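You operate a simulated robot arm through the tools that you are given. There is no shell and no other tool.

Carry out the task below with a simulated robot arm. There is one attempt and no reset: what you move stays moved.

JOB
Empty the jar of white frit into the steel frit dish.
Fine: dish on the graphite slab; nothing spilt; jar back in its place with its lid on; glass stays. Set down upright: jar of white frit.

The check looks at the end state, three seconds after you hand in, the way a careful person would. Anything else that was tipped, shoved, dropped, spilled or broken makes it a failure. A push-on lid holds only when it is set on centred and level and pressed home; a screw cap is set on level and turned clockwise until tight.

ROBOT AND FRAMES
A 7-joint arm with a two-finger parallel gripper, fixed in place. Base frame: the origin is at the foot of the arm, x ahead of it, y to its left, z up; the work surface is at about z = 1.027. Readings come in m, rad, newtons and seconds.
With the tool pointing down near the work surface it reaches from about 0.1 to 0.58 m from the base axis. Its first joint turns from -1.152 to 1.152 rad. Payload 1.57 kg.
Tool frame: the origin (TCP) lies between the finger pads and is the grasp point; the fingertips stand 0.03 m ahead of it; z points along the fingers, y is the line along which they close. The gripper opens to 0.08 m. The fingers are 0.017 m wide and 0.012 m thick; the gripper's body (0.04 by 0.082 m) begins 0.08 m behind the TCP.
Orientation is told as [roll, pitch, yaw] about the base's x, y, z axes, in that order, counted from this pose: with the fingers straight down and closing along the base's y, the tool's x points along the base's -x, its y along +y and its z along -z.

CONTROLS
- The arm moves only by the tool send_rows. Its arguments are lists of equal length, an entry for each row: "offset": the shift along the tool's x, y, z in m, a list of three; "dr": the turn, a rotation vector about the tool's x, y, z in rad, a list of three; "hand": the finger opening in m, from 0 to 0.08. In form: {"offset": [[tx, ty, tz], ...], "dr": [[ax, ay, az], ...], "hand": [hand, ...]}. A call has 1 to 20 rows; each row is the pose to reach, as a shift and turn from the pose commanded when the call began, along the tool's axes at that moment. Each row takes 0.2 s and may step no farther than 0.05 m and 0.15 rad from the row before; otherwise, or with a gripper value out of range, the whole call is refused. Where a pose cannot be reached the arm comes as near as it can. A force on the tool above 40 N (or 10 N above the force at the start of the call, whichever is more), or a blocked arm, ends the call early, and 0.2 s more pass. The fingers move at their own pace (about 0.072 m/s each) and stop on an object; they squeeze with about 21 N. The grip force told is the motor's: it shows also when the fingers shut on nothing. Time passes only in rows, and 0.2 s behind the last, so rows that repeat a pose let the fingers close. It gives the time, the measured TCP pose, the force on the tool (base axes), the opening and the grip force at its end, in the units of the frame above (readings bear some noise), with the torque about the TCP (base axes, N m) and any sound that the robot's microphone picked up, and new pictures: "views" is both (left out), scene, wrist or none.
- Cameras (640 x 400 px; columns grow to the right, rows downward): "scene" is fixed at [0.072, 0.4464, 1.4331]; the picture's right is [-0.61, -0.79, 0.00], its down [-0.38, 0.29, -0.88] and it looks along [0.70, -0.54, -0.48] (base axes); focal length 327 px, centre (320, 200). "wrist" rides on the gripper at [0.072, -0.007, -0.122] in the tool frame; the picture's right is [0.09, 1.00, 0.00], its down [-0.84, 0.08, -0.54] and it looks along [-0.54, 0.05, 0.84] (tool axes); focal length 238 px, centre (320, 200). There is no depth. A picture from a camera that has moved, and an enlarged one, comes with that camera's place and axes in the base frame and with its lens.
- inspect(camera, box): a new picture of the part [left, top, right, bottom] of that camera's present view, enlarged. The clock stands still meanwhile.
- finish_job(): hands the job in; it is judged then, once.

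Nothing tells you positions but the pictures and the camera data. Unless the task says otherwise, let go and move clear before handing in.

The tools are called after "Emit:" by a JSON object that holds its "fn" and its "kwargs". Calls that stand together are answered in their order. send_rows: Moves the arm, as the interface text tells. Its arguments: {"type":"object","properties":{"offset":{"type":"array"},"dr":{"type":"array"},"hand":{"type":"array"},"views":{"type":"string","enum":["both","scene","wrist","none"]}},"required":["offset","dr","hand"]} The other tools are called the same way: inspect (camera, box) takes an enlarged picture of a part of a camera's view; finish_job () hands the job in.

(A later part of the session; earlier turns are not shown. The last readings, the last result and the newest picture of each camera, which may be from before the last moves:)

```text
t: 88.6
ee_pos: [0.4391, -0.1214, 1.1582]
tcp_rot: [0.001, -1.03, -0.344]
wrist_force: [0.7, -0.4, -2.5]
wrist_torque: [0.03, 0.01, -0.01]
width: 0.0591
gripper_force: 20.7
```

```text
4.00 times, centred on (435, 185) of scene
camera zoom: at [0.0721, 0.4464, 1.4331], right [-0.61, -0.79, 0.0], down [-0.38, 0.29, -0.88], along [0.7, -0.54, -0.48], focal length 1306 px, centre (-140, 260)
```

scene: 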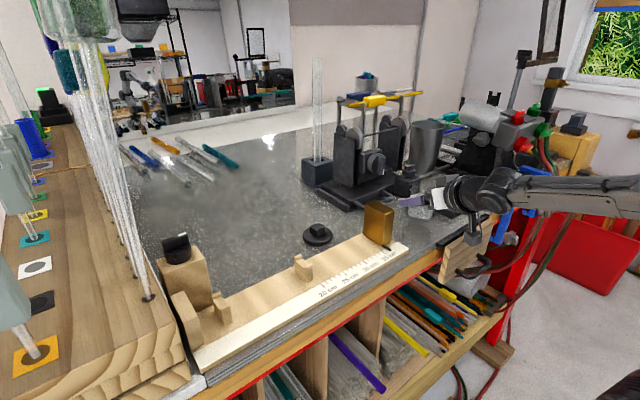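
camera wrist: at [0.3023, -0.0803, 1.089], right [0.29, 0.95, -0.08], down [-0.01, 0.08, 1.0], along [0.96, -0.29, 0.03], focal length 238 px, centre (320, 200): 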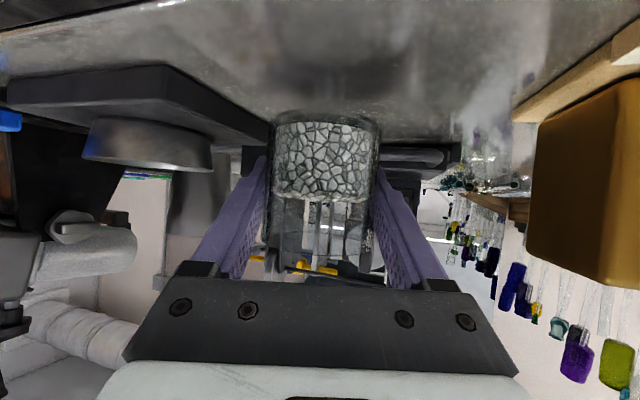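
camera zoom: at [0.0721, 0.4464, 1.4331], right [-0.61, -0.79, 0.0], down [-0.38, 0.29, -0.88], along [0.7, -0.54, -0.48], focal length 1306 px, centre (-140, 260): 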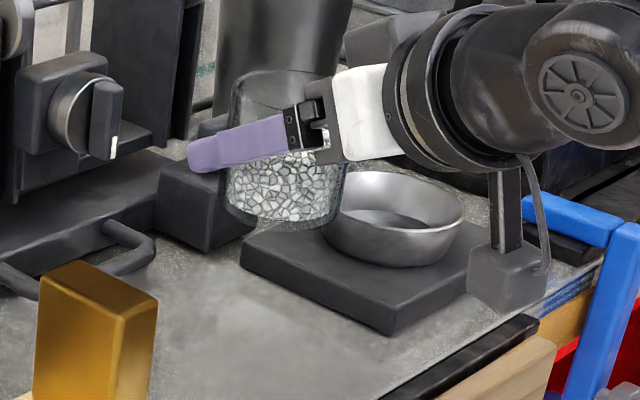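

No slipping: the frit appears at the same place relative to the fingers. I'll carry it slowly sideways to the pour start.

Emit:
{"fn": "send_rows", "kwargs": {"offset": [[-0.0006, -0.0016, 0.001], [-0.0018, -0.0047, 0.003], [-0.0036, -0.0094, 0.0061], [-0.0058, -0.0149, 0.0097], [-0.0079, -0.0203, 0.0132], [-0.01, -0.0258, 0.0168], [-0.0122, -0.0313, 0.0203], [-0.0143, -0.0368, 0.0239], [-0.0164, -0.0422, 0.0274], [-0.0185, -0.0477, 0.031], [-0.0207, -0.0532, 0.0346], [-0.0228, -0.0587, 0.0381], [-0.0249, -0.0641, 0.0417], [-0.0271, -0.0696, 0.0452], [-0.0286, -0.0735, 0.0478], [-0.0298, -0.0766, 0.0498], [-0.0304, -0.0782, 0.0508], [-0.0304, -0.0782, 0.0508]], "dr": [[0, 0, 0], [0, 0, 0], [0, 0, 0], [0, 0, 0], [0, 0, 0], [0, 0, 0], [0, 0, 0], [0, 0, 0], [0, 0, 0], [0, 0, 0], [0, 0, 0], [0, 0, 0], [0, 0, 0], [0, 0, 0], [0, 0, 0], [0, 0, 0], [0, 0, 0], [0, 0, 0]], "hand": [0.03, 0.03, 0.03, 0.03, 0.03, 0.03, 0.03, 0.03, 0.03, 0.03, 0.03, 0.03, 0.03, 0.03, 0.03, 0.03, 0.03, 0.03]}}

Emit:
{"fn": "inspect", "kwargs": {"camera": "wrist", "box": [180, 0, 420, 220]}}

Emit:
{"fn": "inspect", "kwargs": {"camera": "scene", "box": [395, 125, 495, 225]}}

```text
t: 92.4
ee_pos: [0.4681, -0.2144, 1.1599]
tcp_rot: [0.002, -1.031, -0.345]
wrist_force: [-0.1, -1.1, -2.4]
wrist_torque: [-0.02, 0.03, -0.02]
width: 0.059
gripper_force: 20.8
camera wrist: at [0.332, -0.1737, 1.1601], right [0.29, 0.95, -0.08], down [-0.01, 0.08, 1.0], along [0.96, -0.29, 0.03], focal length 238 px, centre (320, 200)
```

scene: 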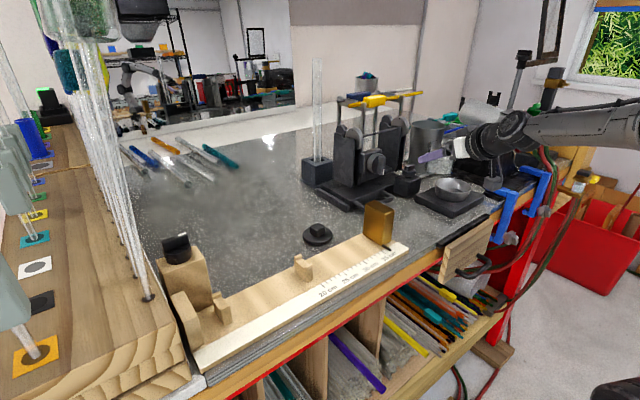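
wrist: 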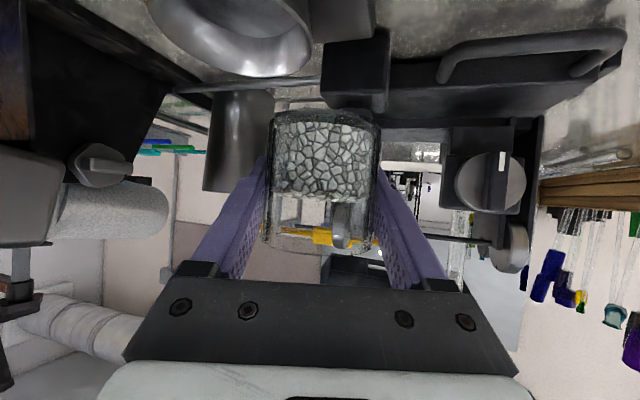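

```text
1.82 times, centred on (300, 110) of wrist
camera zoom: at [0.332, -0.1737, 1.1601], right [0.29, 0.95, -0.08], down [-0.01, 0.08, 1.0], along [0.96, -0.29, 0.03], focal length 433 px, centre (356, 364)
```

zoom: 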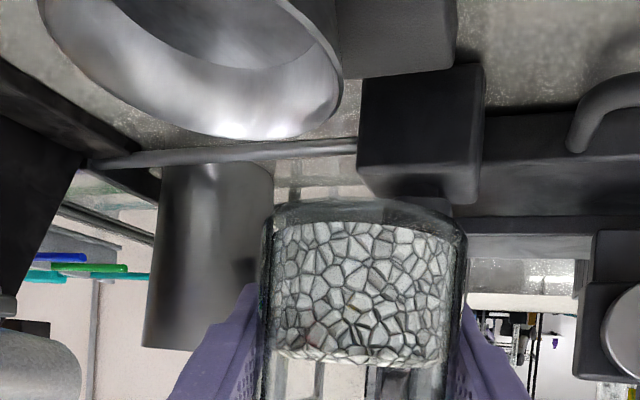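

```text
4.00 times, centred on (445, 175) of scene
camera zoom: at [0.0721, 0.4464, 1.4331], right [-0.61, -0.79, 0.0], down [-0.38, 0.29, -0.88], along [0.7, -0.54, -0.48], focal length 1306 px, centre (-180, 300)
```

zoom: 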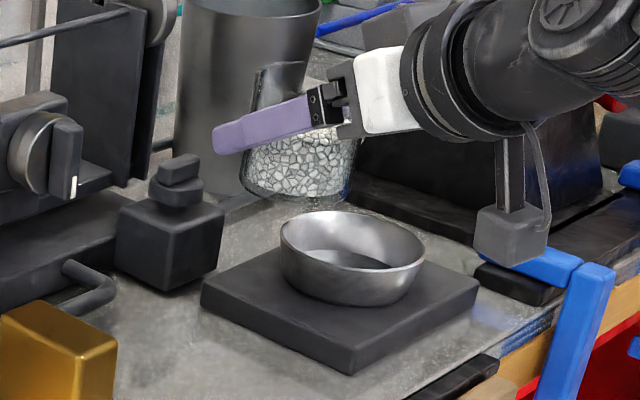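

Steady, and the dish and jar are where I computed. I'll begin the pour, tilting to 45° while moving so the lip comes over the dish.

Emit:
{"fn": "send_rows", "kwargs": {"offset": [[0, 0, 0], [0.0017, 0, 0.001], [0.0043, 0, 0.0026], [0.0077, -0.0005, 0.0046], [0.0112, -0.001, 0.0067], [0.0146, -0.0015, 0.0087], [0.018, -0.002, 0.0108], [0.0215, -0.002, 0.0129], [0.0215, -0.002, 0.0129]], "dr": [[-0.0504, 0, 0.0841], [-0.1007, 0, 0.1682], [-0.1516, 0, 0.2531], [-0.202, 0, 0.3372], [-0.2524, 0, 0.4213], [-0.3027, 0, 0.5054], [-0.3531, 0, 0.5894], [-0.4035, 0, 0.6735], [-0.4035, 0, 0.6735]], "hand": [0.03, 0.03, 0.03, 0.03, 0.03, 0.03, 0.03, 0.03, 0.03]}}

Emit:
{"fn": "inspect", "kwargs": {"camera": "wrist", "box": [180, 0, 420, 220]}}

Emit:
{"fn": "inspect", "kwargs": {"camera": "scene", "box": [395, 125, 495, 225]}}

```text
t: 94.4
ee_pos: [0.4677, -0.2178, 1.1357]
tcp_rot: [1.098, -0.65, -1.212]
wrist_force: [0.3, 1.1, -3.2]
wrist_torque: [-0.01, -0.02, 0.01]
width: 0.0591
gripper_force: 20.9
camera wrist: at [0.3317, -0.1751, 1.1297], right [0.21, 0.73, 0.65], down [-0.25, -0.6, 0.76], along [0.94, -0.32, 0.06], focal length 238 px, centre (320, 200)
```

scene: 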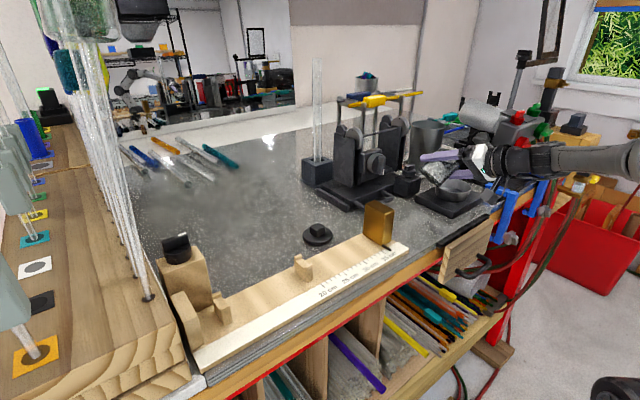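
wrist: 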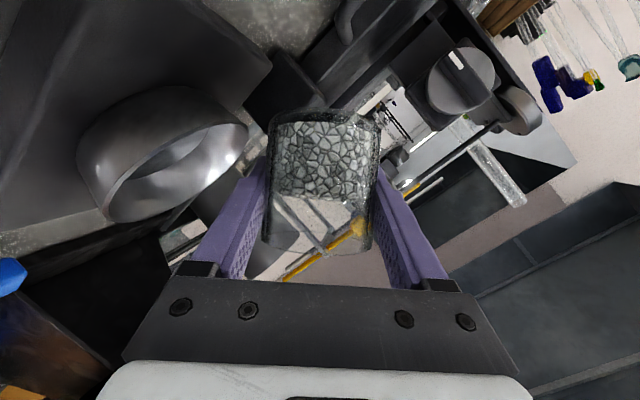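

```text
1.82 times, centred on (300, 110) of wrist
camera zoom: at [0.3317, -0.1751, 1.1297], right [0.21, 0.73, 0.65], down [-0.25, -0.6, 0.76], along [0.94, -0.32, 0.06], focal length 433 px, centre (356, 364)
```

zoom: 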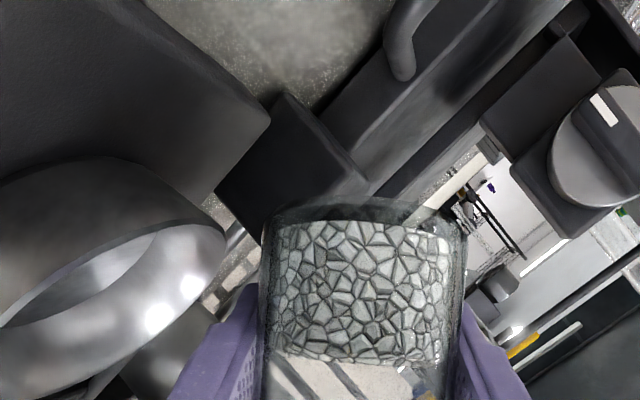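

```text
4.00 times, centred on (445, 175) of scene
camera zoom: at [0.0721, 0.4464, 1.4331], right [-0.61, -0.79, 0.0], down [-0.38, 0.29, -0.88], along [0.7, -0.54, -0.48], focal length 1306 px, centre (-180, 300)
```

zoom: 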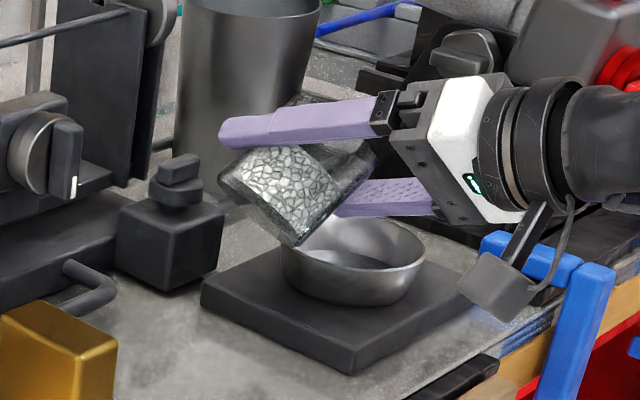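

At 45° nothing has moved yet. I'll continue to 60°.

Emit:
{"fn": "send_rows", "kwargs": {"offset": [[0.0015, -0.0025, 0.0009], [0.003, -0.0049, 0.0018], [0.004, -0.0066, 0.0024], [0.0051, -0.0083, 0.003], [0.0051, -0.0083, 0.003], [0.0051, -0.0083, 0.003]], "dr": [[-0.0336, 0, 0.0562], [-0.0673, 0, 0.1123], [-0.1009, 0, 0.1685], [-0.1346, 0, 0.2246], [-0.1346, 0, 0.2246], [-0.1346, 0, 0.2246]], "hand": [0.03, 0.03, 0.03, 0.03, 0.03, 0.03]}}

Emit:
{"fn": "inspect", "kwargs": {"camera": "wrist", "box": [100, 0, 420, 220]}}

Emit:
{"fn": "inspect", "kwargs": {"camera": "scene", "box": [395, 125, 495, 225]}}

```text
t: 95.8
ee_pos: [0.4656, -0.2174, 1.1241]
tcp_rot: [1.283, -0.444, -1.309]
wrist_force: [0.1, 0.0, -2.6]
wrist_torque: [-0.01, 0.03, 0.01]
width: 0.0592
gripper_force: 21.3
camera wrist: at [0.3313, -0.1751, 1.1184], right [0.15, 0.55, 0.82], down [-0.31, -0.77, 0.56], along [0.94, -0.34, 0.06], focal length 238 px, centre (320, 200)
```

scene: 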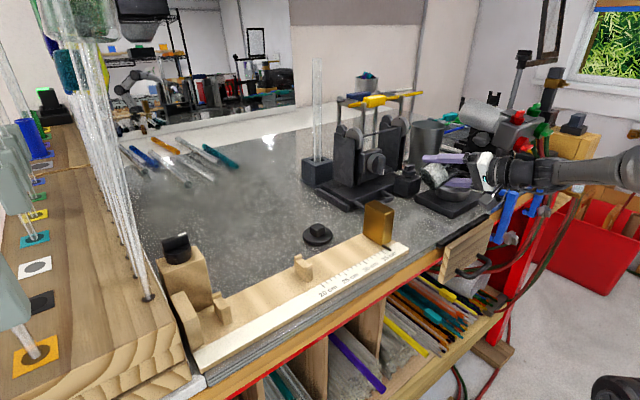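
wrist: 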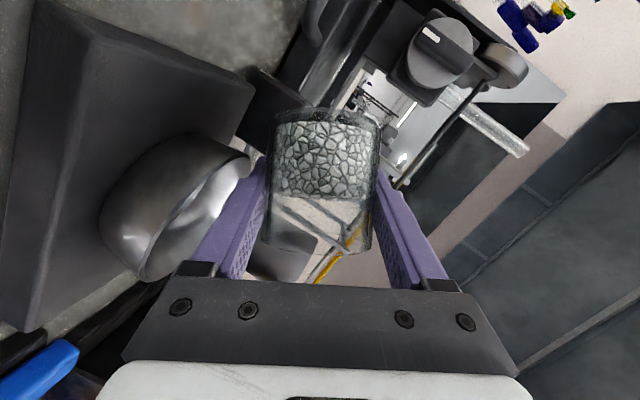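

```text
1.82 times, centred on (260, 110) of wrist
camera zoom: at [0.3313, -0.1751, 1.1184], right [0.15, 0.55, 0.82], down [-0.31, -0.77, 0.56], along [0.94, -0.34, 0.06], focal length 433 px, centre (429, 364)
```

zoom: 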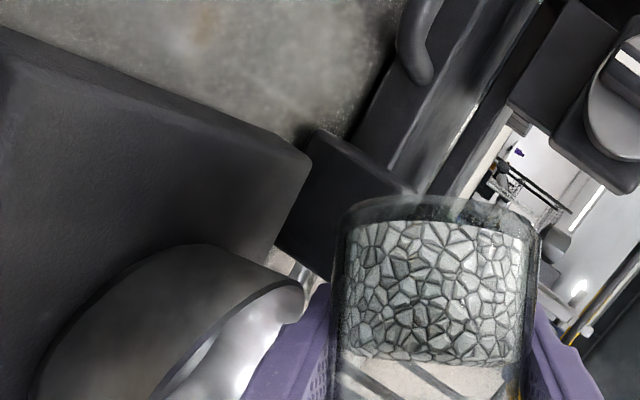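

```text
4.00 times, centred on (445, 175) of scene
camera zoom: at [0.0721, 0.4464, 1.4331], right [-0.61, -0.79, 0.0], down [-0.38, 0.29, -0.88], along [0.7, -0.54, -0.48], focal length 1306 px, centre (-180, 300)
```

zoom: 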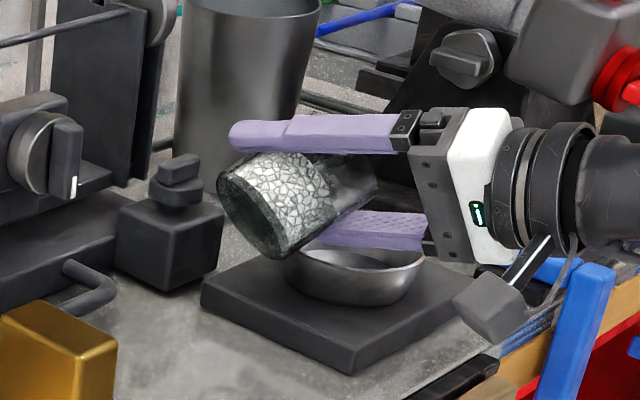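

Still packed at 60°, with the lip over the dish. Continuing to 75°, rising slightly for clearance.

Emit:
{"fn": "send_rows", "kwargs": {"offset": [[-0.0015, 0.0013, -0.0009], [-0.003, 0.0026, -0.0018], [-0.0044, 0.0028, -0.0026], [-0.0058, 0.003, -0.0034], [-0.0058, 0.003, -0.0034], [-0.0058, 0.003, -0.0034]], "dr": [[-0.0336, 0, 0.0562], [-0.0673, 0, 0.1123], [-0.1009, 0, 0.1685], [-0.1346, 0, 0.2246], [-0.1346, 0, 0.2246], [-0.1346, 0, 0.2246]], "hand": [0.03, 0.03, 0.03, 0.03, 0.03, 0.03]}}

Emit:
{"fn": "inspect", "kwargs": {"camera": "wrist", "box": [100, 60, 420, 280]}}

Emit:
{"fn": "inspect", "kwargs": {"camera": "scene", "box": [395, 125, 495, 225]}}

```text
t: 97.2
ee_pos: [0.4648, -0.2222, 1.1309]
tcp_rot: [1.434, -0.224, -1.358]
wrist_force: [0.0, 0.4, -2.7]
wrist_torque: [-0.06, 0.01, 0.02]
width: 0.0588
gripper_force: 21.0
camera wrist: at [0.3305, -0.1778, 1.1233], right [0.07, 0.33, 0.94], down [-0.35, -0.88, 0.33], along [0.93, -0.35, 0.06], focal length 238 px, centre (320, 200)
```

scene: 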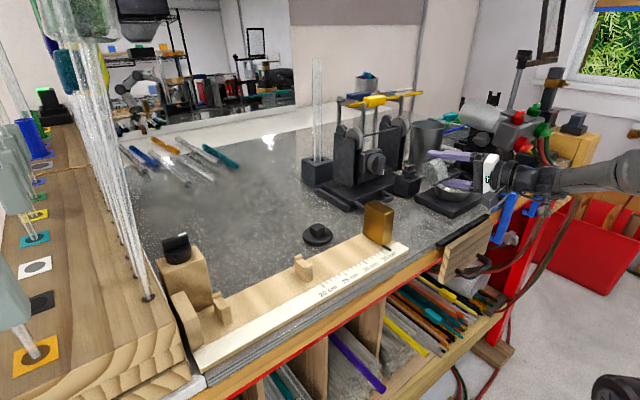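
wrist: 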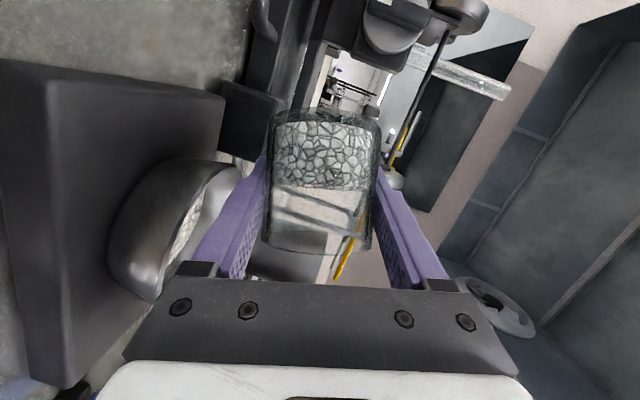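

```text
1.82 times, centred on (260, 170) of wrist
camera zoom: at [0.3305, -0.1778, 1.1233], right [0.07, 0.33, 0.94], down [-0.35, -0.88, 0.33], along [0.93, -0.35, 0.06], focal length 433 px, centre (429, 254)
```

zoom: 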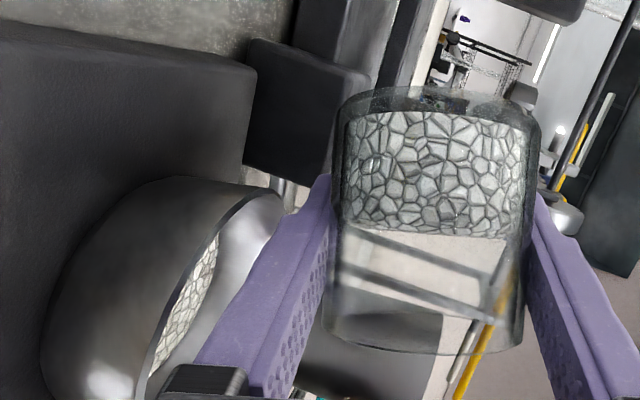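

```text
4.00 times, centred on (445, 175) of scene
camera zoom: at [0.0721, 0.4464, 1.4331], right [-0.61, -0.79, 0.0], down [-0.38, 0.29, -0.88], along [0.7, -0.54, -0.48], focal length 1306 px, centre (-180, 300)
```

zoom: 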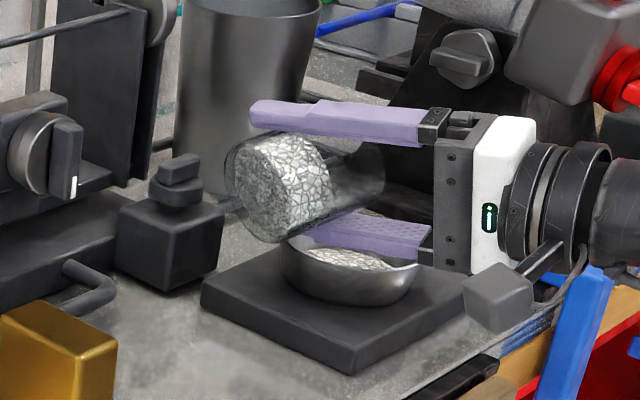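

The frit is flowing into the dish with nothing outside it. Continuing slowly to 90°.

Emit:
{"fn": "send_rows", "kwargs": {"offset": [[-0.0016, 0.001, -0.001], [-0.0032, 0.0021, -0.0019], [-0.005, 0.0031, -0.003], [-0.0069, 0.0041, -0.0041], [-0.0069, 0.0041, -0.0041], [-0.0069, 0.0041, -0.0041], [-0.0069, 0.0041, -0.0041]], "dr": [[-0.0336, 0, 0.0562], [-0.0673, 0, 0.1123], [-0.1009, 0, 0.1685], [-0.1346, 0, 0.2246], [-0.1346, 0, 0.2246], [-0.1346, 0, 0.2246], [-0.1346, 0, 0.2246]], "hand": [0.03, 0.03, 0.03, 0.03, 0.03, 0.03, 0.03]}}

Emit:
{"fn": "inspect", "kwargs": {"camera": "wrist", "box": [100, 60, 420, 280]}}

Emit:
{"fn": "inspect", "kwargs": {"camera": "scene", "box": [395, 125, 495, 225]}}

```text
t: 98.8
ee_pos: [0.4625, -0.2292, 1.137]
tcp_rot: [1.572, 0.0, -1.372]
wrist_force: [0.7, 0.2, -2.4]
wrist_torque: [-0.05, 0.01, 0.04]
width: 0.059
gripper_force: 21.3
camera wrist: at [0.3289, -0.1825, 1.1291], right [-0.02, 0.09, 1.0], down [-0.37, -0.93, 0.08], along [0.93, -0.36, 0.05], focal length 238 px, centre (320, 200)
```

scene: 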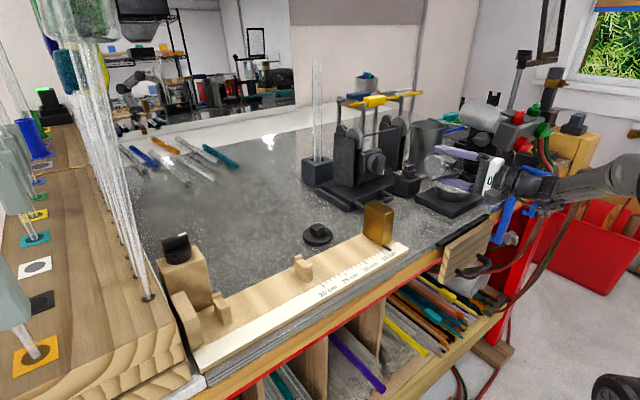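
wrist: 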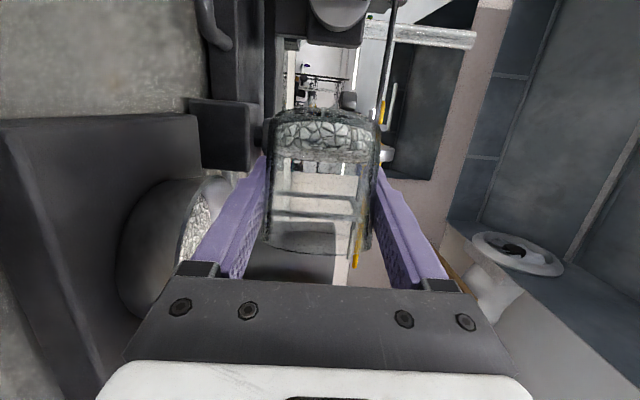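

```text
1.82 times, centred on (260, 170) of wrist
camera zoom: at [0.3289, -0.1825, 1.1291], right [-0.02, 0.09, 1.0], down [-0.37, -0.93, 0.08], along [0.93, -0.36, 0.05], focal length 433 px, centre (429, 254)
```

zoom: 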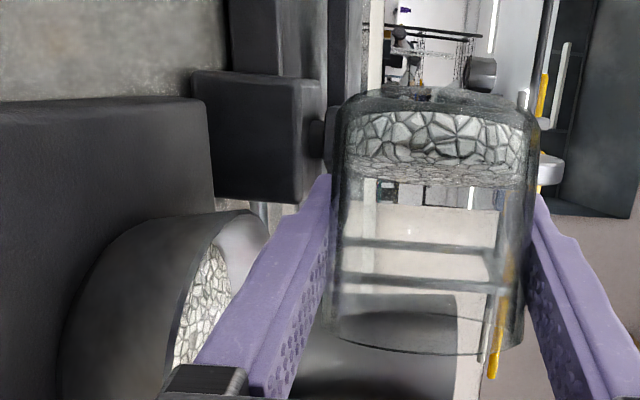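

```text
4.00 times, centred on (445, 175) of scene
camera zoom: at [0.0721, 0.4464, 1.4331], right [-0.61, -0.79, 0.0], down [-0.38, 0.29, -0.88], along [0.7, -0.54, -0.48], focal length 1306 px, centre (-180, 300)
```

zoom: 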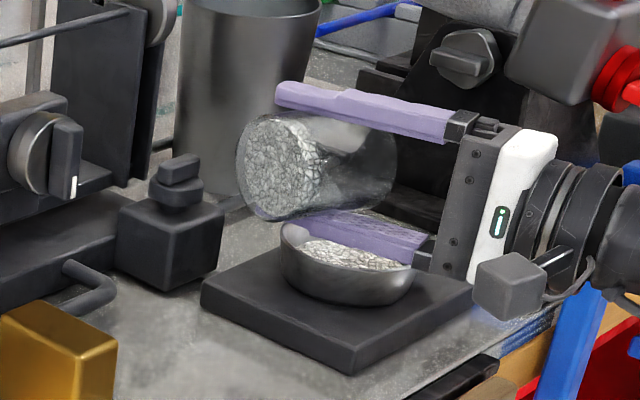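

Most of the frit is out and all of it is in the dish. Now I roll about the tool axis to bring the mouth further down while moving the lip to the dish's centre.

Emit:
{"fn": "send_rows", "kwargs": {"offset": [[-0.002, 0.0003, -0.0012], [-0.004, 0.0005, -0.0025], [-0.006, 0.0008, -0.0038], [-0.008, 0.001, -0.005], [-0.0101, 0.0013, -0.0062], [-0.0122, 0.0015, -0.0075], [-0.0143, 0.0018, -0.0088], [-0.0163, 0.002, -0.01], [-0.0163, 0.002, -0.01], [-0.0163, 0.002, -0.01]], "dr": [[0, 0, 0.0655], [0, 0, 0.131], [0, 0, 0.1965], [0, 0, 0.262], [0, 0, 0.3275], [0, 0, 0.393], [0, 0, 0.4585], [0, 0, 0.524], [0, 0, 0.524], [0, 0, 0.524]], "hand": [0.03, 0.03, 0.03, 0.03, 0.03, 0.03, 0.03, 0.03, 0.03, 0.03]}}

Emit:
{"fn": "inspect", "kwargs": {"camera": "wrist", "box": [100, 60, 420, 280]}}

Emit:
{"fn": "inspect", "kwargs": {"camera": "scene", "box": [395, 125, 495, 225]}}

```text
t: 101.0
ee_pos: [0.4563, -0.2478, 1.1375]
tcp_rot: [1.57, 0.525, -1.374]
wrist_force: [-0.1, -0.1, -2.3]
wrist_torque: [-0.05, 0.01, -0.01]
width: 0.059
gripper_force: 20.6
camera wrist: at [0.3239, -0.2068, 1.1677], right [0.08, -0.41, 0.91], down [-0.38, -0.85, -0.35], along [0.92, -0.32, -0.23], focal length 238 px, centre (320, 200)
```

scene: 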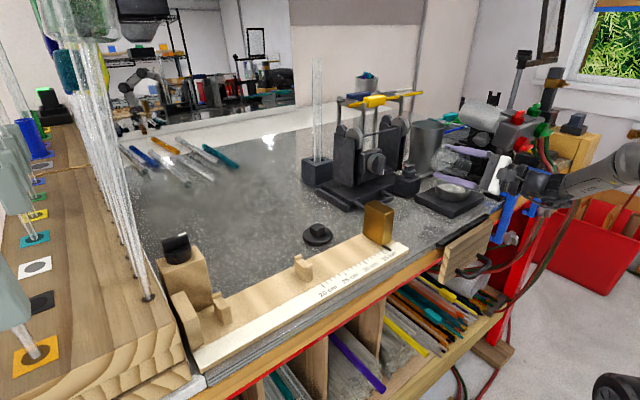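
wrist: 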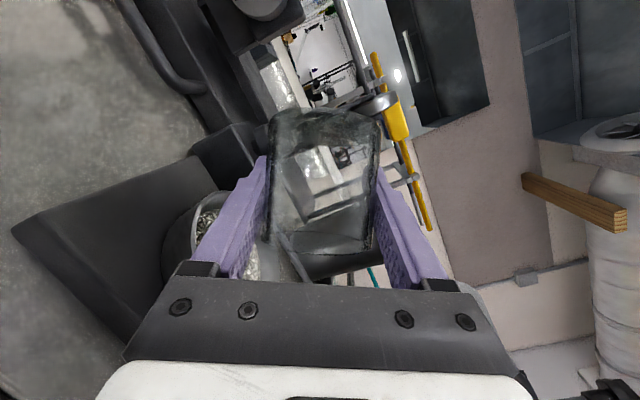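

```text
1.82 times, centred on (260, 170) of wrist
camera zoom: at [0.3239, -0.2068, 1.1677], right [0.08, -0.41, 0.91], down [-0.38, -0.85, -0.35], along [0.92, -0.32, -0.23], focal length 433 px, centre (429, 254)
```

zoom: 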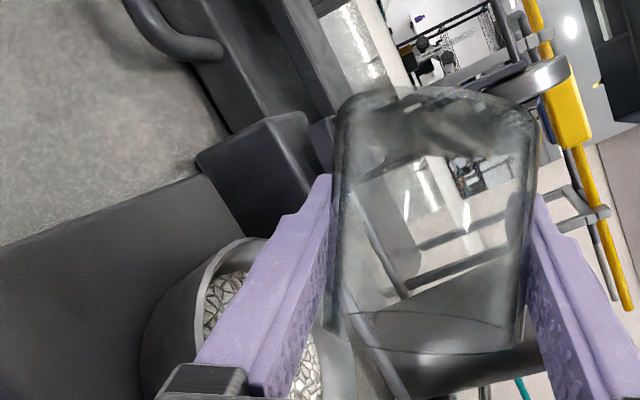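

```text
4.00 times, centred on (445, 175) of scene
camera zoom: at [0.0721, 0.4464, 1.4331], right [-0.61, -0.79, 0.0], down [-0.38, 0.29, -0.88], along [0.7, -0.54, -0.48], focal length 1306 px, centre (-180, 300)
```

zoom: 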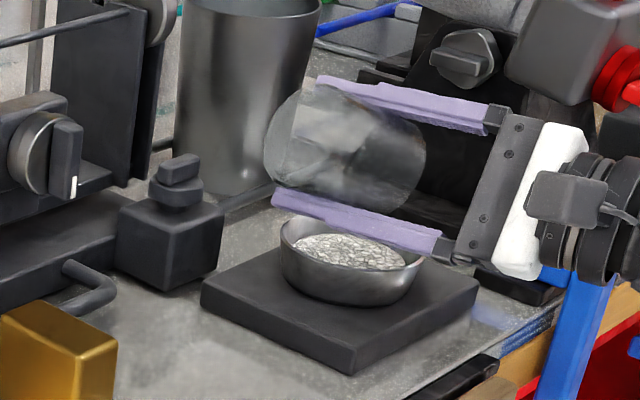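

The jar looks empty. I'll tilt a further 20° and hold briefly to be sure nothing clings inside.

Emit:
{"fn": "send_rows", "kwargs": {"offset": [[-0.001, 0.0013, -0.0008], [-0.0022, 0.0026, -0.0016], [-0.0033, 0.004, -0.0024], [-0.0043, 0.0053, -0.0032], [-0.0054, 0.0066, -0.004], [-0.0054, 0.0066, -0.004], [-0.0054, 0.0066, -0.004], [-0.0054, 0.0066, -0.004]], "dr": [[0, 0, 0.07], [0, 0, 0.14], [0, 0, 0.21], [0, 0, 0.28], [0, 0, 0.35], [0, 0, 0.35], [0, 0, 0.35], [0, 0, 0.35]], "hand": [0.03, 0.03, 0.03, 0.03, 0.03, 0.03, 0.03, 0.03]}}

Emit:
{"fn": "inspect", "kwargs": {"camera": "wrist", "box": [180, 80, 440, 280]}}

Emit:
{"fn": "inspect", "kwargs": {"camera": "scene", "box": [395, 125, 495, 225]}}

```text
t: 102.8
ee_pos: [0.4531, -0.2548, 1.1413]
tcp_rot: [1.571, 0.875, -1.373]
wrist_force: [-0.1, 0.1, -0.9]
wrist_torque: [0.0, 0.04, 0.0]
width: 0.0587
gripper_force: 21.0
camera wrist: at [0.3241, -0.2291, 1.1916], right [0.14, -0.69, 0.71], down [-0.41, -0.69, -0.59], along [0.9, -0.21, -0.38], focal length 238 px, centre (320, 200)
```

scene: 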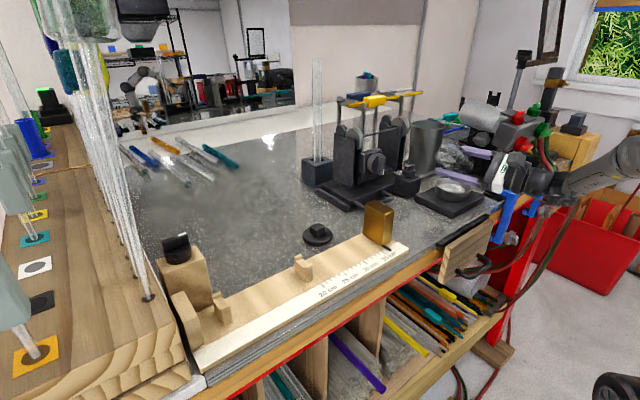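
wrist: 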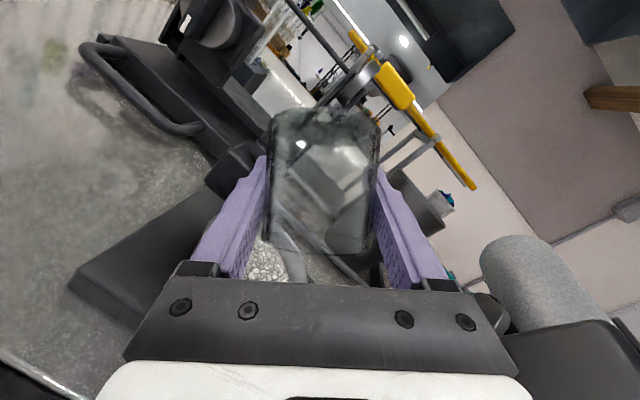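

```text
2.00 times, centred on (310, 180) of wrist
camera zoom: at [0.3241, -0.2291, 1.1916], right [0.14, -0.69, 0.71], down [-0.41, -0.69, -0.59], along [0.9, -0.21, -0.38], focal length 477 px, centre (340, 240)
```

zoom: 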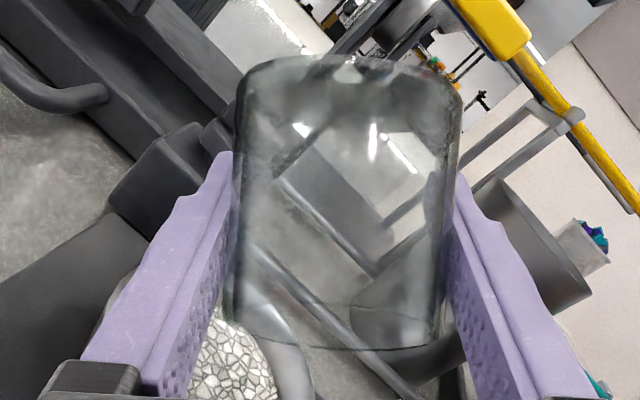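

```text
4.00 times, centred on (445, 175) of scene
camera zoom: at [0.0721, 0.4464, 1.4331], right [-0.61, -0.79, 0.0], down [-0.38, 0.29, -0.88], along [0.7, -0.54, -0.48], focal length 1306 px, centre (-180, 300)
```

zoom: 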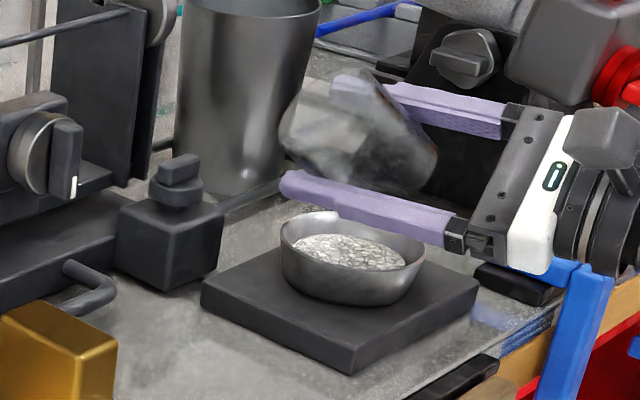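

The jar is empty and the weight reading has dropped. I'll rise and reverse the rotation back to upright.

Emit:
{"fn": "send_rows", "kwargs": {"offset": [[0.0077, 0.0064, 0], [0.0191, 0.016, 0], [0.0306, 0.0257, 0], [0.0383, 0.0321, 0], [0.0383, 0.0321, 0], [0.0383, 0.0321, 0], [0.0383, 0.0321, 0], [0.0383, 0.0321, 0], [0.0383, 0.0321, 0], [0.0383, 0.0321, 0], [0.0383, 0.0321, 0]], "dr": [[0, 0, 0], [0, 0, 0], [0, 0, -0.1], [0, 0, -0.2], [0, 0, -0.3], [0, 0, -0.4], [0, 0, -0.5], [0, 0, -0.6], [0, 0, -0.7], [0, 0, -0.8], [0, 0, -0.874]], "hand": [0.03, 0.03, 0.03, 0.03, 0.03, 0.03, 0.03, 0.03, 0.03, 0.03, 0.03], "views": "none"}}

Emit:
{"fn": "send_rows", "kwargs": {"offset": [[0, 0, 0], [0, 0, 0], [0, 0, 0], [0, 0, 0], [0, 0, 0], [0, 0, 0], [0, 0, 0], [0, 0, 0], [0, 0, 0], [0, 0, 0], [0, 0, 0], [0, 0, 0], [0, 0, 0], [0, 0, 0], [0, 0, 0], [0, 0, 0], [0, 0, 0]], "dr": [[0.0504, 0, -0.0842], [0.1009, 0, -0.1685], [0.1514, 0, -0.2527], [0.2018, 0, -0.337], [0.2523, 0, -0.4212], [0.3028, 0, -0.5054], [0.3532, 0, -0.5897], [0.4037, 0, -0.6739], [0.4542, 0, -0.7582], [0.5046, 0, -0.8424], [0.5551, 0, -0.9267], [0.6056, 0, -1.0109], [0.656, 0, -1.0951], [0.7065, 0, -1.1794], [0.757, 0, -1.2636], [0.8074, 0, -1.3478], [0.8074, 0, -1.3478]], "hand": [0.03, 0.03, 0.03, 0.03, 0.03, 0.03, 0.03, 0.03, 0.03, 0.03, 0.03, 0.03, 0.03, 0.03, 0.03, 0.03, 0.03]}}

Emit:
{"fn": "inspect", "kwargs": {"camera": "wrist", "box": [140, 0, 440, 220]}}

Emit:
{"fn": "inspect", "kwargs": {"camera": "scene", "box": [395, 125, 495, 225]}}

```text
t: 105.2
ee_pos: [0.4541, -0.2546, 1.1919]
tcp_rot: [1.571, -0.002, -1.373]
wrist_force: [0.7, -1.1, -2.6]
wrist_torque: [-0.02, 0.01, 0.0]
width: 0.0592
gripper_force: 21.4
```

```text
t: 108.8
ee_pos: [0.4531, -0.2564, 1.1925]
tcp_rot: [0.0, -1.031, -0.338]
wrist_force: [-1.1, 0.6, -1.6]
wrist_torque: [-0.04, -0.03, 0.02]
width: 0.0591
gripper_force: 21.0
camera wrist: at [0.3182, -0.2142, 1.1916], right [0.29, 0.95, -0.08], down [-0.01, 0.09, 1.0], along [0.96, -0.29, 0.03], focal length 238 px, centre (320, 200)
```

scene: 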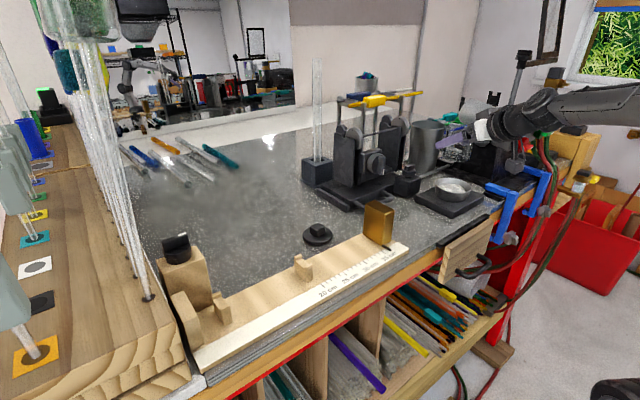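
wrist: 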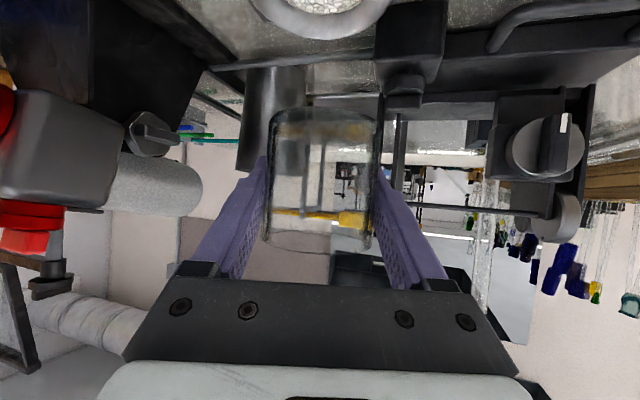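

```text
1.82 times, centred on (290, 110) of wrist
camera zoom: at [0.3182, -0.2142, 1.1916], right [0.29, 0.95, -0.08], down [-0.01, 0.09, 1.0], along [0.96, -0.29, 0.03], focal length 433 px, centre (374, 364)
```

zoom: 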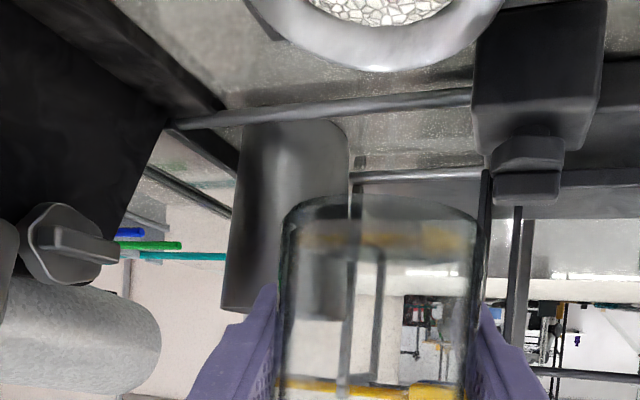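

```text
4.00 times, centred on (445, 175) of scene
camera zoom: at [0.0721, 0.4464, 1.4331], right [-0.61, -0.79, 0.0], down [-0.38, 0.29, -0.88], along [0.7, -0.54, -0.48], focal length 1306 px, centre (-180, 300)
```

zoom: 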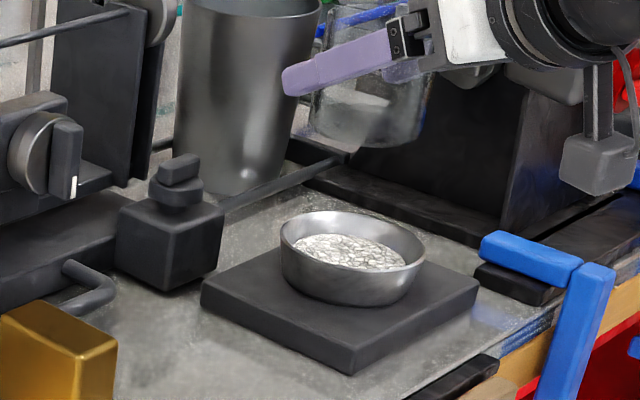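

The jar is upright and empty, and all the frit is in the dish on the slab. I'll carry the jar smoothly back above its home at (0.425, -0.058), turning to azimuth 50° so the fingers clear the brass stop.

Emit:
{"fn": "send_rows", "kwargs": {"offset": [[0.0009, 0.0036, -0.0016], [0.0028, 0.0107, -0.0048], [0.0057, 0.0213, -0.0095], [0.009, 0.0338, -0.015], [0.0123, 0.0462, -0.0206], [0.0156, 0.0587, -0.0261], [0.019, 0.0711, -0.0317], [0.0223, 0.0836, -0.0372], [0.0256, 0.096, -0.0428], [0.0289, 0.1085, -0.0483], [0.0322, 0.1209, -0.0539], [0.0356, 0.1334, -0.0594], [0.0389, 0.1458, -0.0649], [0.0417, 0.1565, -0.0697], [0.0441, 0.1654, -0.0737], [0.046, 0.1725, -0.0768], [0.0474, 0.1778, -0.0792], [0.0474, 0.1778, -0.0792]], "dr": [[-0.0208, 0, -0.0125], [-0.0623, 0, -0.0374], [-0.1247, 0, -0.0747], [-0.1974, 0, -0.1183], [-0.2701, 0, -0.1619], [-0.3429, 0, -0.2054], [-0.4156, 0, -0.249], [-0.4883, 0, -0.2926], [-0.5611, 0, -0.3362], [-0.6338, 0, -0.3797], [-0.7065, 0, -0.4233], [-0.7793, 0, -0.4669], [-0.852, 0, -0.5105], [-0.9143, 0, -0.5478], [-0.9663, 0, -0.5789], [-1.0078, 0, -0.6038], [-1.039, 0, -0.6225], [-1.039, 0, -0.6225]], "hand": [0.03, 0.03, 0.03, 0.03, 0.03, 0.03, 0.03, 0.03, 0.03, 0.03, 0.03, 0.03, 0.03, 0.03, 0.03, 0.03, 0.03, 0.03]}}

Emit:
{"fn": "inspect", "kwargs": {"camera": "wrist", "box": [180, 0, 460, 220]}}

Emit:
{"fn": "inspect", "kwargs": {"camera": "scene", "box": [365, 125, 495, 245]}}

```text
t: 112.6
ee_pos: [0.4265, -0.0567, 1.1905]
tcp_rot: [0.0, -1.032, 0.873]
wrist_force: [0.5, -0.8, -1.5]
wrist_torque: [-0.04, 0.02, 0.04]
width: 0.0592
gripper_force: 20.6
camera wrist: at [0.3401, -0.1693, 1.1917], right [-0.79, 0.61, -0.08], down [-0.08, 0.02, 1.0], along [0.61, 0.8, 0.03], focal length 238 px, centre (320, 200)
```

scene: 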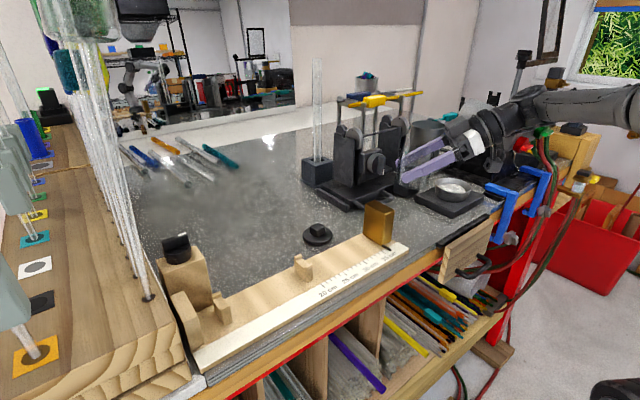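
wrist: 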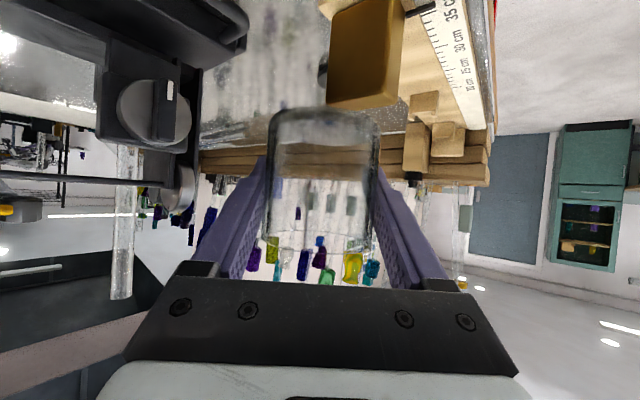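

```text
1.82 times, centred on (320, 110) of wrist
camera zoom: at [0.3401, -0.1693, 1.1917], right [-0.79, 0.61, -0.08], down [-0.08, 0.02, 1.0], along [0.61, 0.8, 0.03], focal length 433 px, centre (320, 364)
```

zoom: 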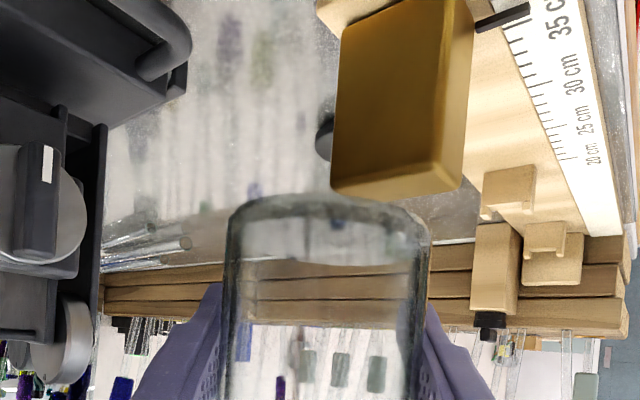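

```text
3.33 times, centred on (430, 185) of scene
camera zoom: at [0.0721, 0.4464, 1.4331], right [-0.61, -0.79, 0.0], down [-0.38, 0.29, -0.88], along [0.7, -0.54, -0.48], focal length 1088 px, centre (-47, 250)
```

zoom: 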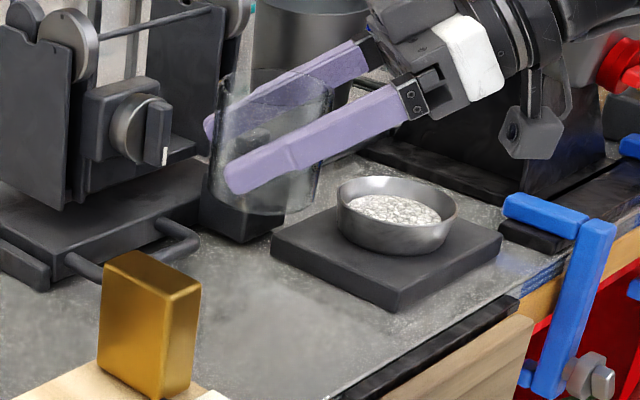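

The jar is upright over its home with about 1 cm of finger clearance from the brass stop. Descending slowly to just above the bench.

Emit:
{"fn": "send_rows", "kwargs": {"offset": [[0.0026, 0, 0.0015], [0.0077, 0, 0.0046], [0.0163, 0, 0.0098], [0.0249, 0, 0.0149], [0.0335, 0, 0.02], [0.042, 0, 0.0252], [0.0506, 0, 0.0303], [0.0592, 0, 0.0355], [0.0678, 0, 0.0406], [0.0764, 0, 0.0457], [0.085, 0, 0.0509], [0.0927, 0, 0.0555], [0.0978, 0, 0.0586], [0.1012, 0, 0.0606], [0.1012, 0, 0.0606]], "dr": [[0, 0, 0], [0, 0, 0], [0, 0, 0], [0, 0, 0], [0, 0, 0], [0, 0, 0], [0, 0, 0], [0, 0, 0], [0, 0, 0], [0, 0, 0], [0, 0, 0], [0, 0, 0], [0, 0, 0], [0, 0, 0], [0, 0, 0]], "hand": [0.03, 0.03, 0.03, 0.03, 0.03, 0.03, 0.03, 0.03, 0.03, 0.03, 0.03, 0.03, 0.03, 0.03, 0.03]}}

Emit:
{"fn": "inspect", "kwargs": {"camera": "wrist", "box": [180, 20, 460, 240]}}

Emit:
{"fn": "inspect", "kwargs": {"camera": "scene", "box": [365, 155, 465, 255]}}

```text
t: 115.8
ee_pos: [0.426, -0.0581, 1.0735]
tcp_rot: [0.001, -1.031, 0.869]
wrist_force: [0.3, 0.6, -2.8]
wrist_torque: [0.01, -0.02, 0.01]
width: 0.0589
gripper_force: 21.0
camera wrist: at [0.34, -0.1698, 1.0738], right [-0.79, 0.61, -0.08], down [-0.08, 0.02, 1.0], along [0.61, 0.79, 0.03], focal length 238 px, centre (320, 200)
```

scene: 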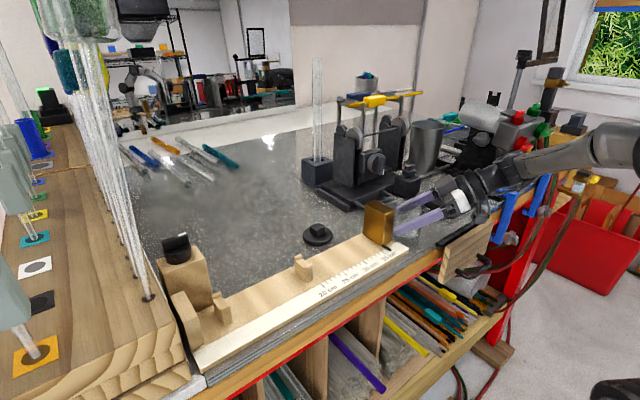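
wrist: 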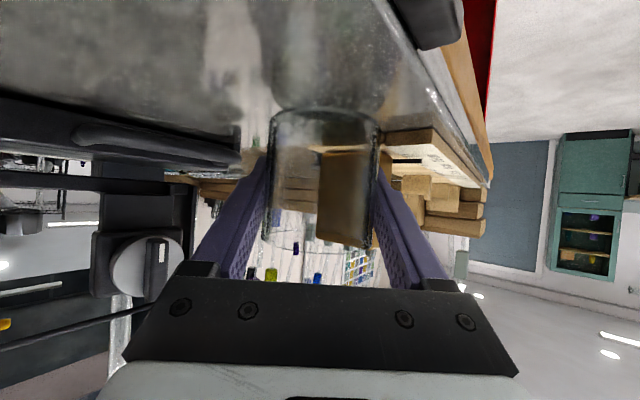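

```text
1.82 times, centred on (320, 130) of wrist
camera zoom: at [0.34, -0.1698, 1.0738], right [-0.79, 0.61, -0.08], down [-0.08, 0.02, 1.0], along [0.61, 0.79, 0.03], focal length 433 px, centre (320, 327)
```

zoom: 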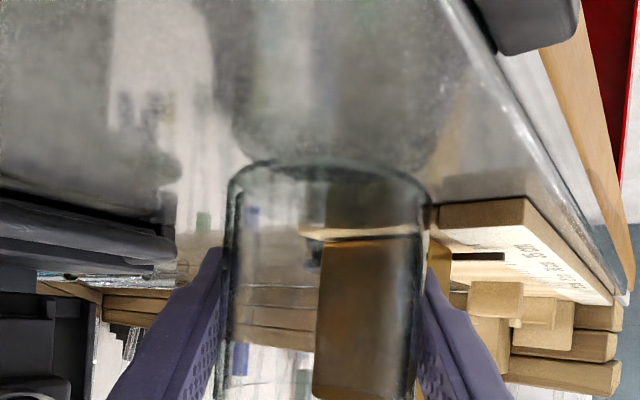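

```text
4.00 times, centred on (415, 205) of scene
camera zoom: at [0.0721, 0.4464, 1.4331], right [-0.61, -0.79, 0.0], down [-0.38, 0.29, -0.88], along [0.7, -0.54, -0.48], focal length 1306 px, centre (-60, 180)
```

zoom: 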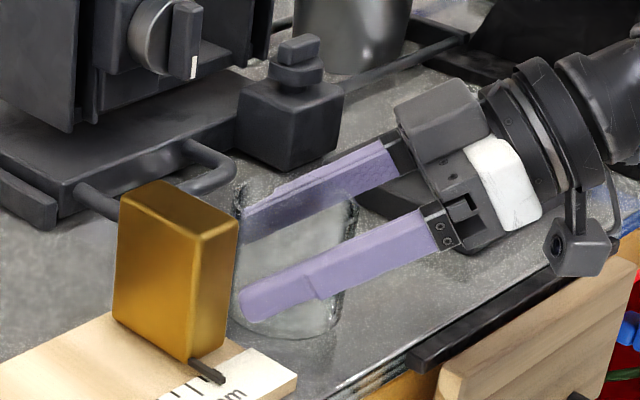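

The jar lines up with its original spot in the picture. Lowering the last few millimetres to contact.

Emit:
{"fn": "send_rows", "kwargs": {"offset": [[0.0017, 0, 0.001], [0.0034, 0, 0.0021], [0.0043, 0, 0.0026], [0.0043, 0, 0.0026]], "dr": [[0, 0, 0], [0, 0, 0], [0, 0, 0], [0, 0, 0]], "hand": [0.03, 0.03, 0.03, 0.03], "views": "none"}}

Emit:
{"fn": "send_rows", "kwargs": {"offset": [[0.0009, 0, 0.0005], [0.0017, 0, 0.001], [0.0017, 0, 0.001]], "dr": [[0, 0, 0], [0, 0, 0], [0, 0, 0]], "hand": [0.03, 0.03, 0.03], "views": "none"}}

```text
t: 116.8
ee_pos: [0.4268, -0.0566, 1.0683]
tcp_rot: [0.0, -1.032, 0.87]
wrist_force: [0.6, 0.0, -2.6]
wrist_torque: [0.01, -0.01, -0.01]
width: 0.0591
gripper_force: 21.2
```

```text
t: 117.6
ee_pos: [0.4263, -0.0565, 1.0672]
tcp_rot: [-0.006, -1.034, 0.872]
wrist_force: [-2.7, -0.8, 7.3]
wrist_torque: [0.18, 0.15, 0.09]
width: 0.0589
gripper_force: 21.0
```

The jar is on the bench. Opening just enough and backing straight out along the tool axis.

Emit:
{"fn": "send_rows", "kwargs": {"offset": [[-0.0005, 0, -0.0003], [-0.0005, 0, -0.0003], [-0.0005, 0, -0.0003], [-0.0005, 0, -0.0003]], "dr": [[0, 0, 0], [0, 0, 0], [0, 0, 0], [0, 0, 0]], "hand": [0.059, 0.063, 0.069, 0.069]}}

Emit:
{"fn": "inspect", "kwargs": {"camera": "wrist", "box": [180, 20, 460, 240]}}

Emit:
{"fn": "inspect", "kwargs": {"camera": "scene", "box": [365, 155, 465, 255]}}

```text
t: 118.6
ee_pos: [0.4262, -0.0567, 1.0675]
tcp_rot: [0.001, -1.032, 0.87]
wrist_force: [0.2, -0.3, 0.3]
wrist_torque: [0.01, -0.01, 0.01]
width: 0.069
gripper_force: 0.1
camera wrist: at [0.34, -0.1696, 1.0675], right [-0.79, 0.61, -0.08], down [-0.08, 0.02, 1.0], along [0.61, 0.79, 0.03], focal length 238 px, centre (320, 200)
```

scene: 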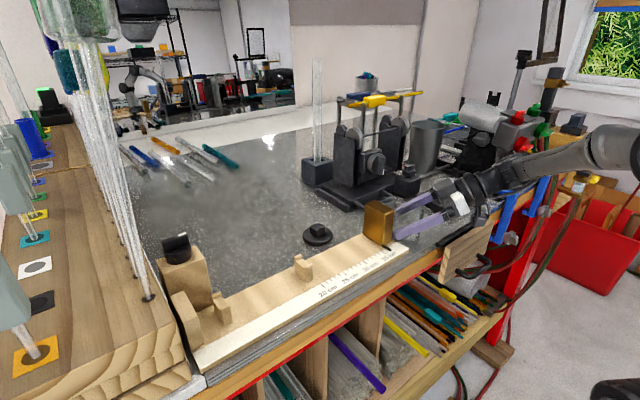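
wrist: 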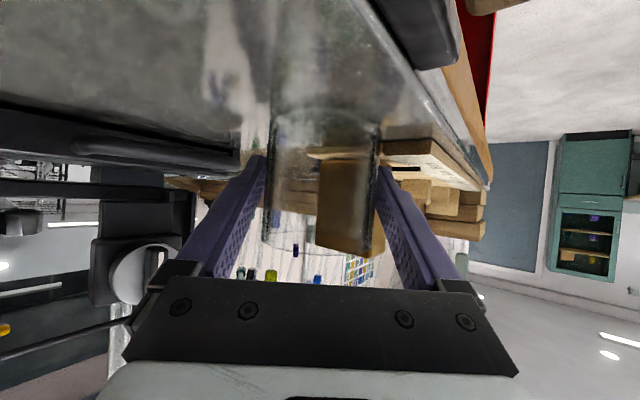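

```text
1.82 times, centred on (320, 130) of wrist
camera zoom: at [0.34, -0.1696, 1.0675], right [-0.79, 0.61, -0.08], down [-0.08, 0.02, 1.0], along [0.61, 0.79, 0.03], focal length 433 px, centre (320, 327)
```

zoom: 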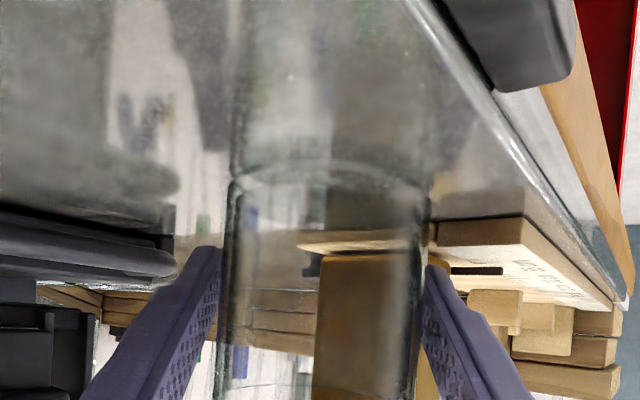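

```text
4.00 times, centred on (415, 205) of scene
camera zoom: at [0.072, 0.4464, 1.4331], right [-0.61, -0.79, 0.0], down [-0.38, 0.29, -0.88], along [0.7, -0.54, -0.48], focal length 1306 px, centre (-60, 180)
```

zoom: 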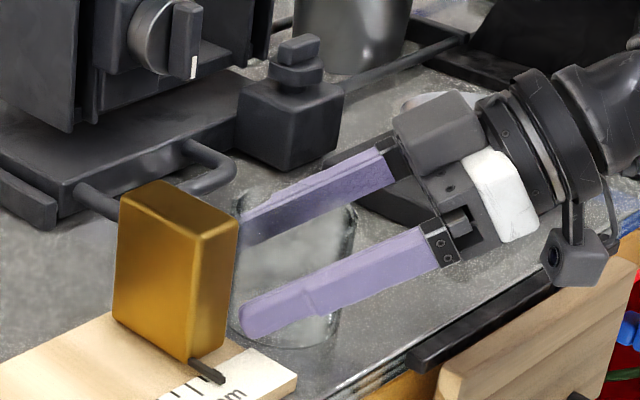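

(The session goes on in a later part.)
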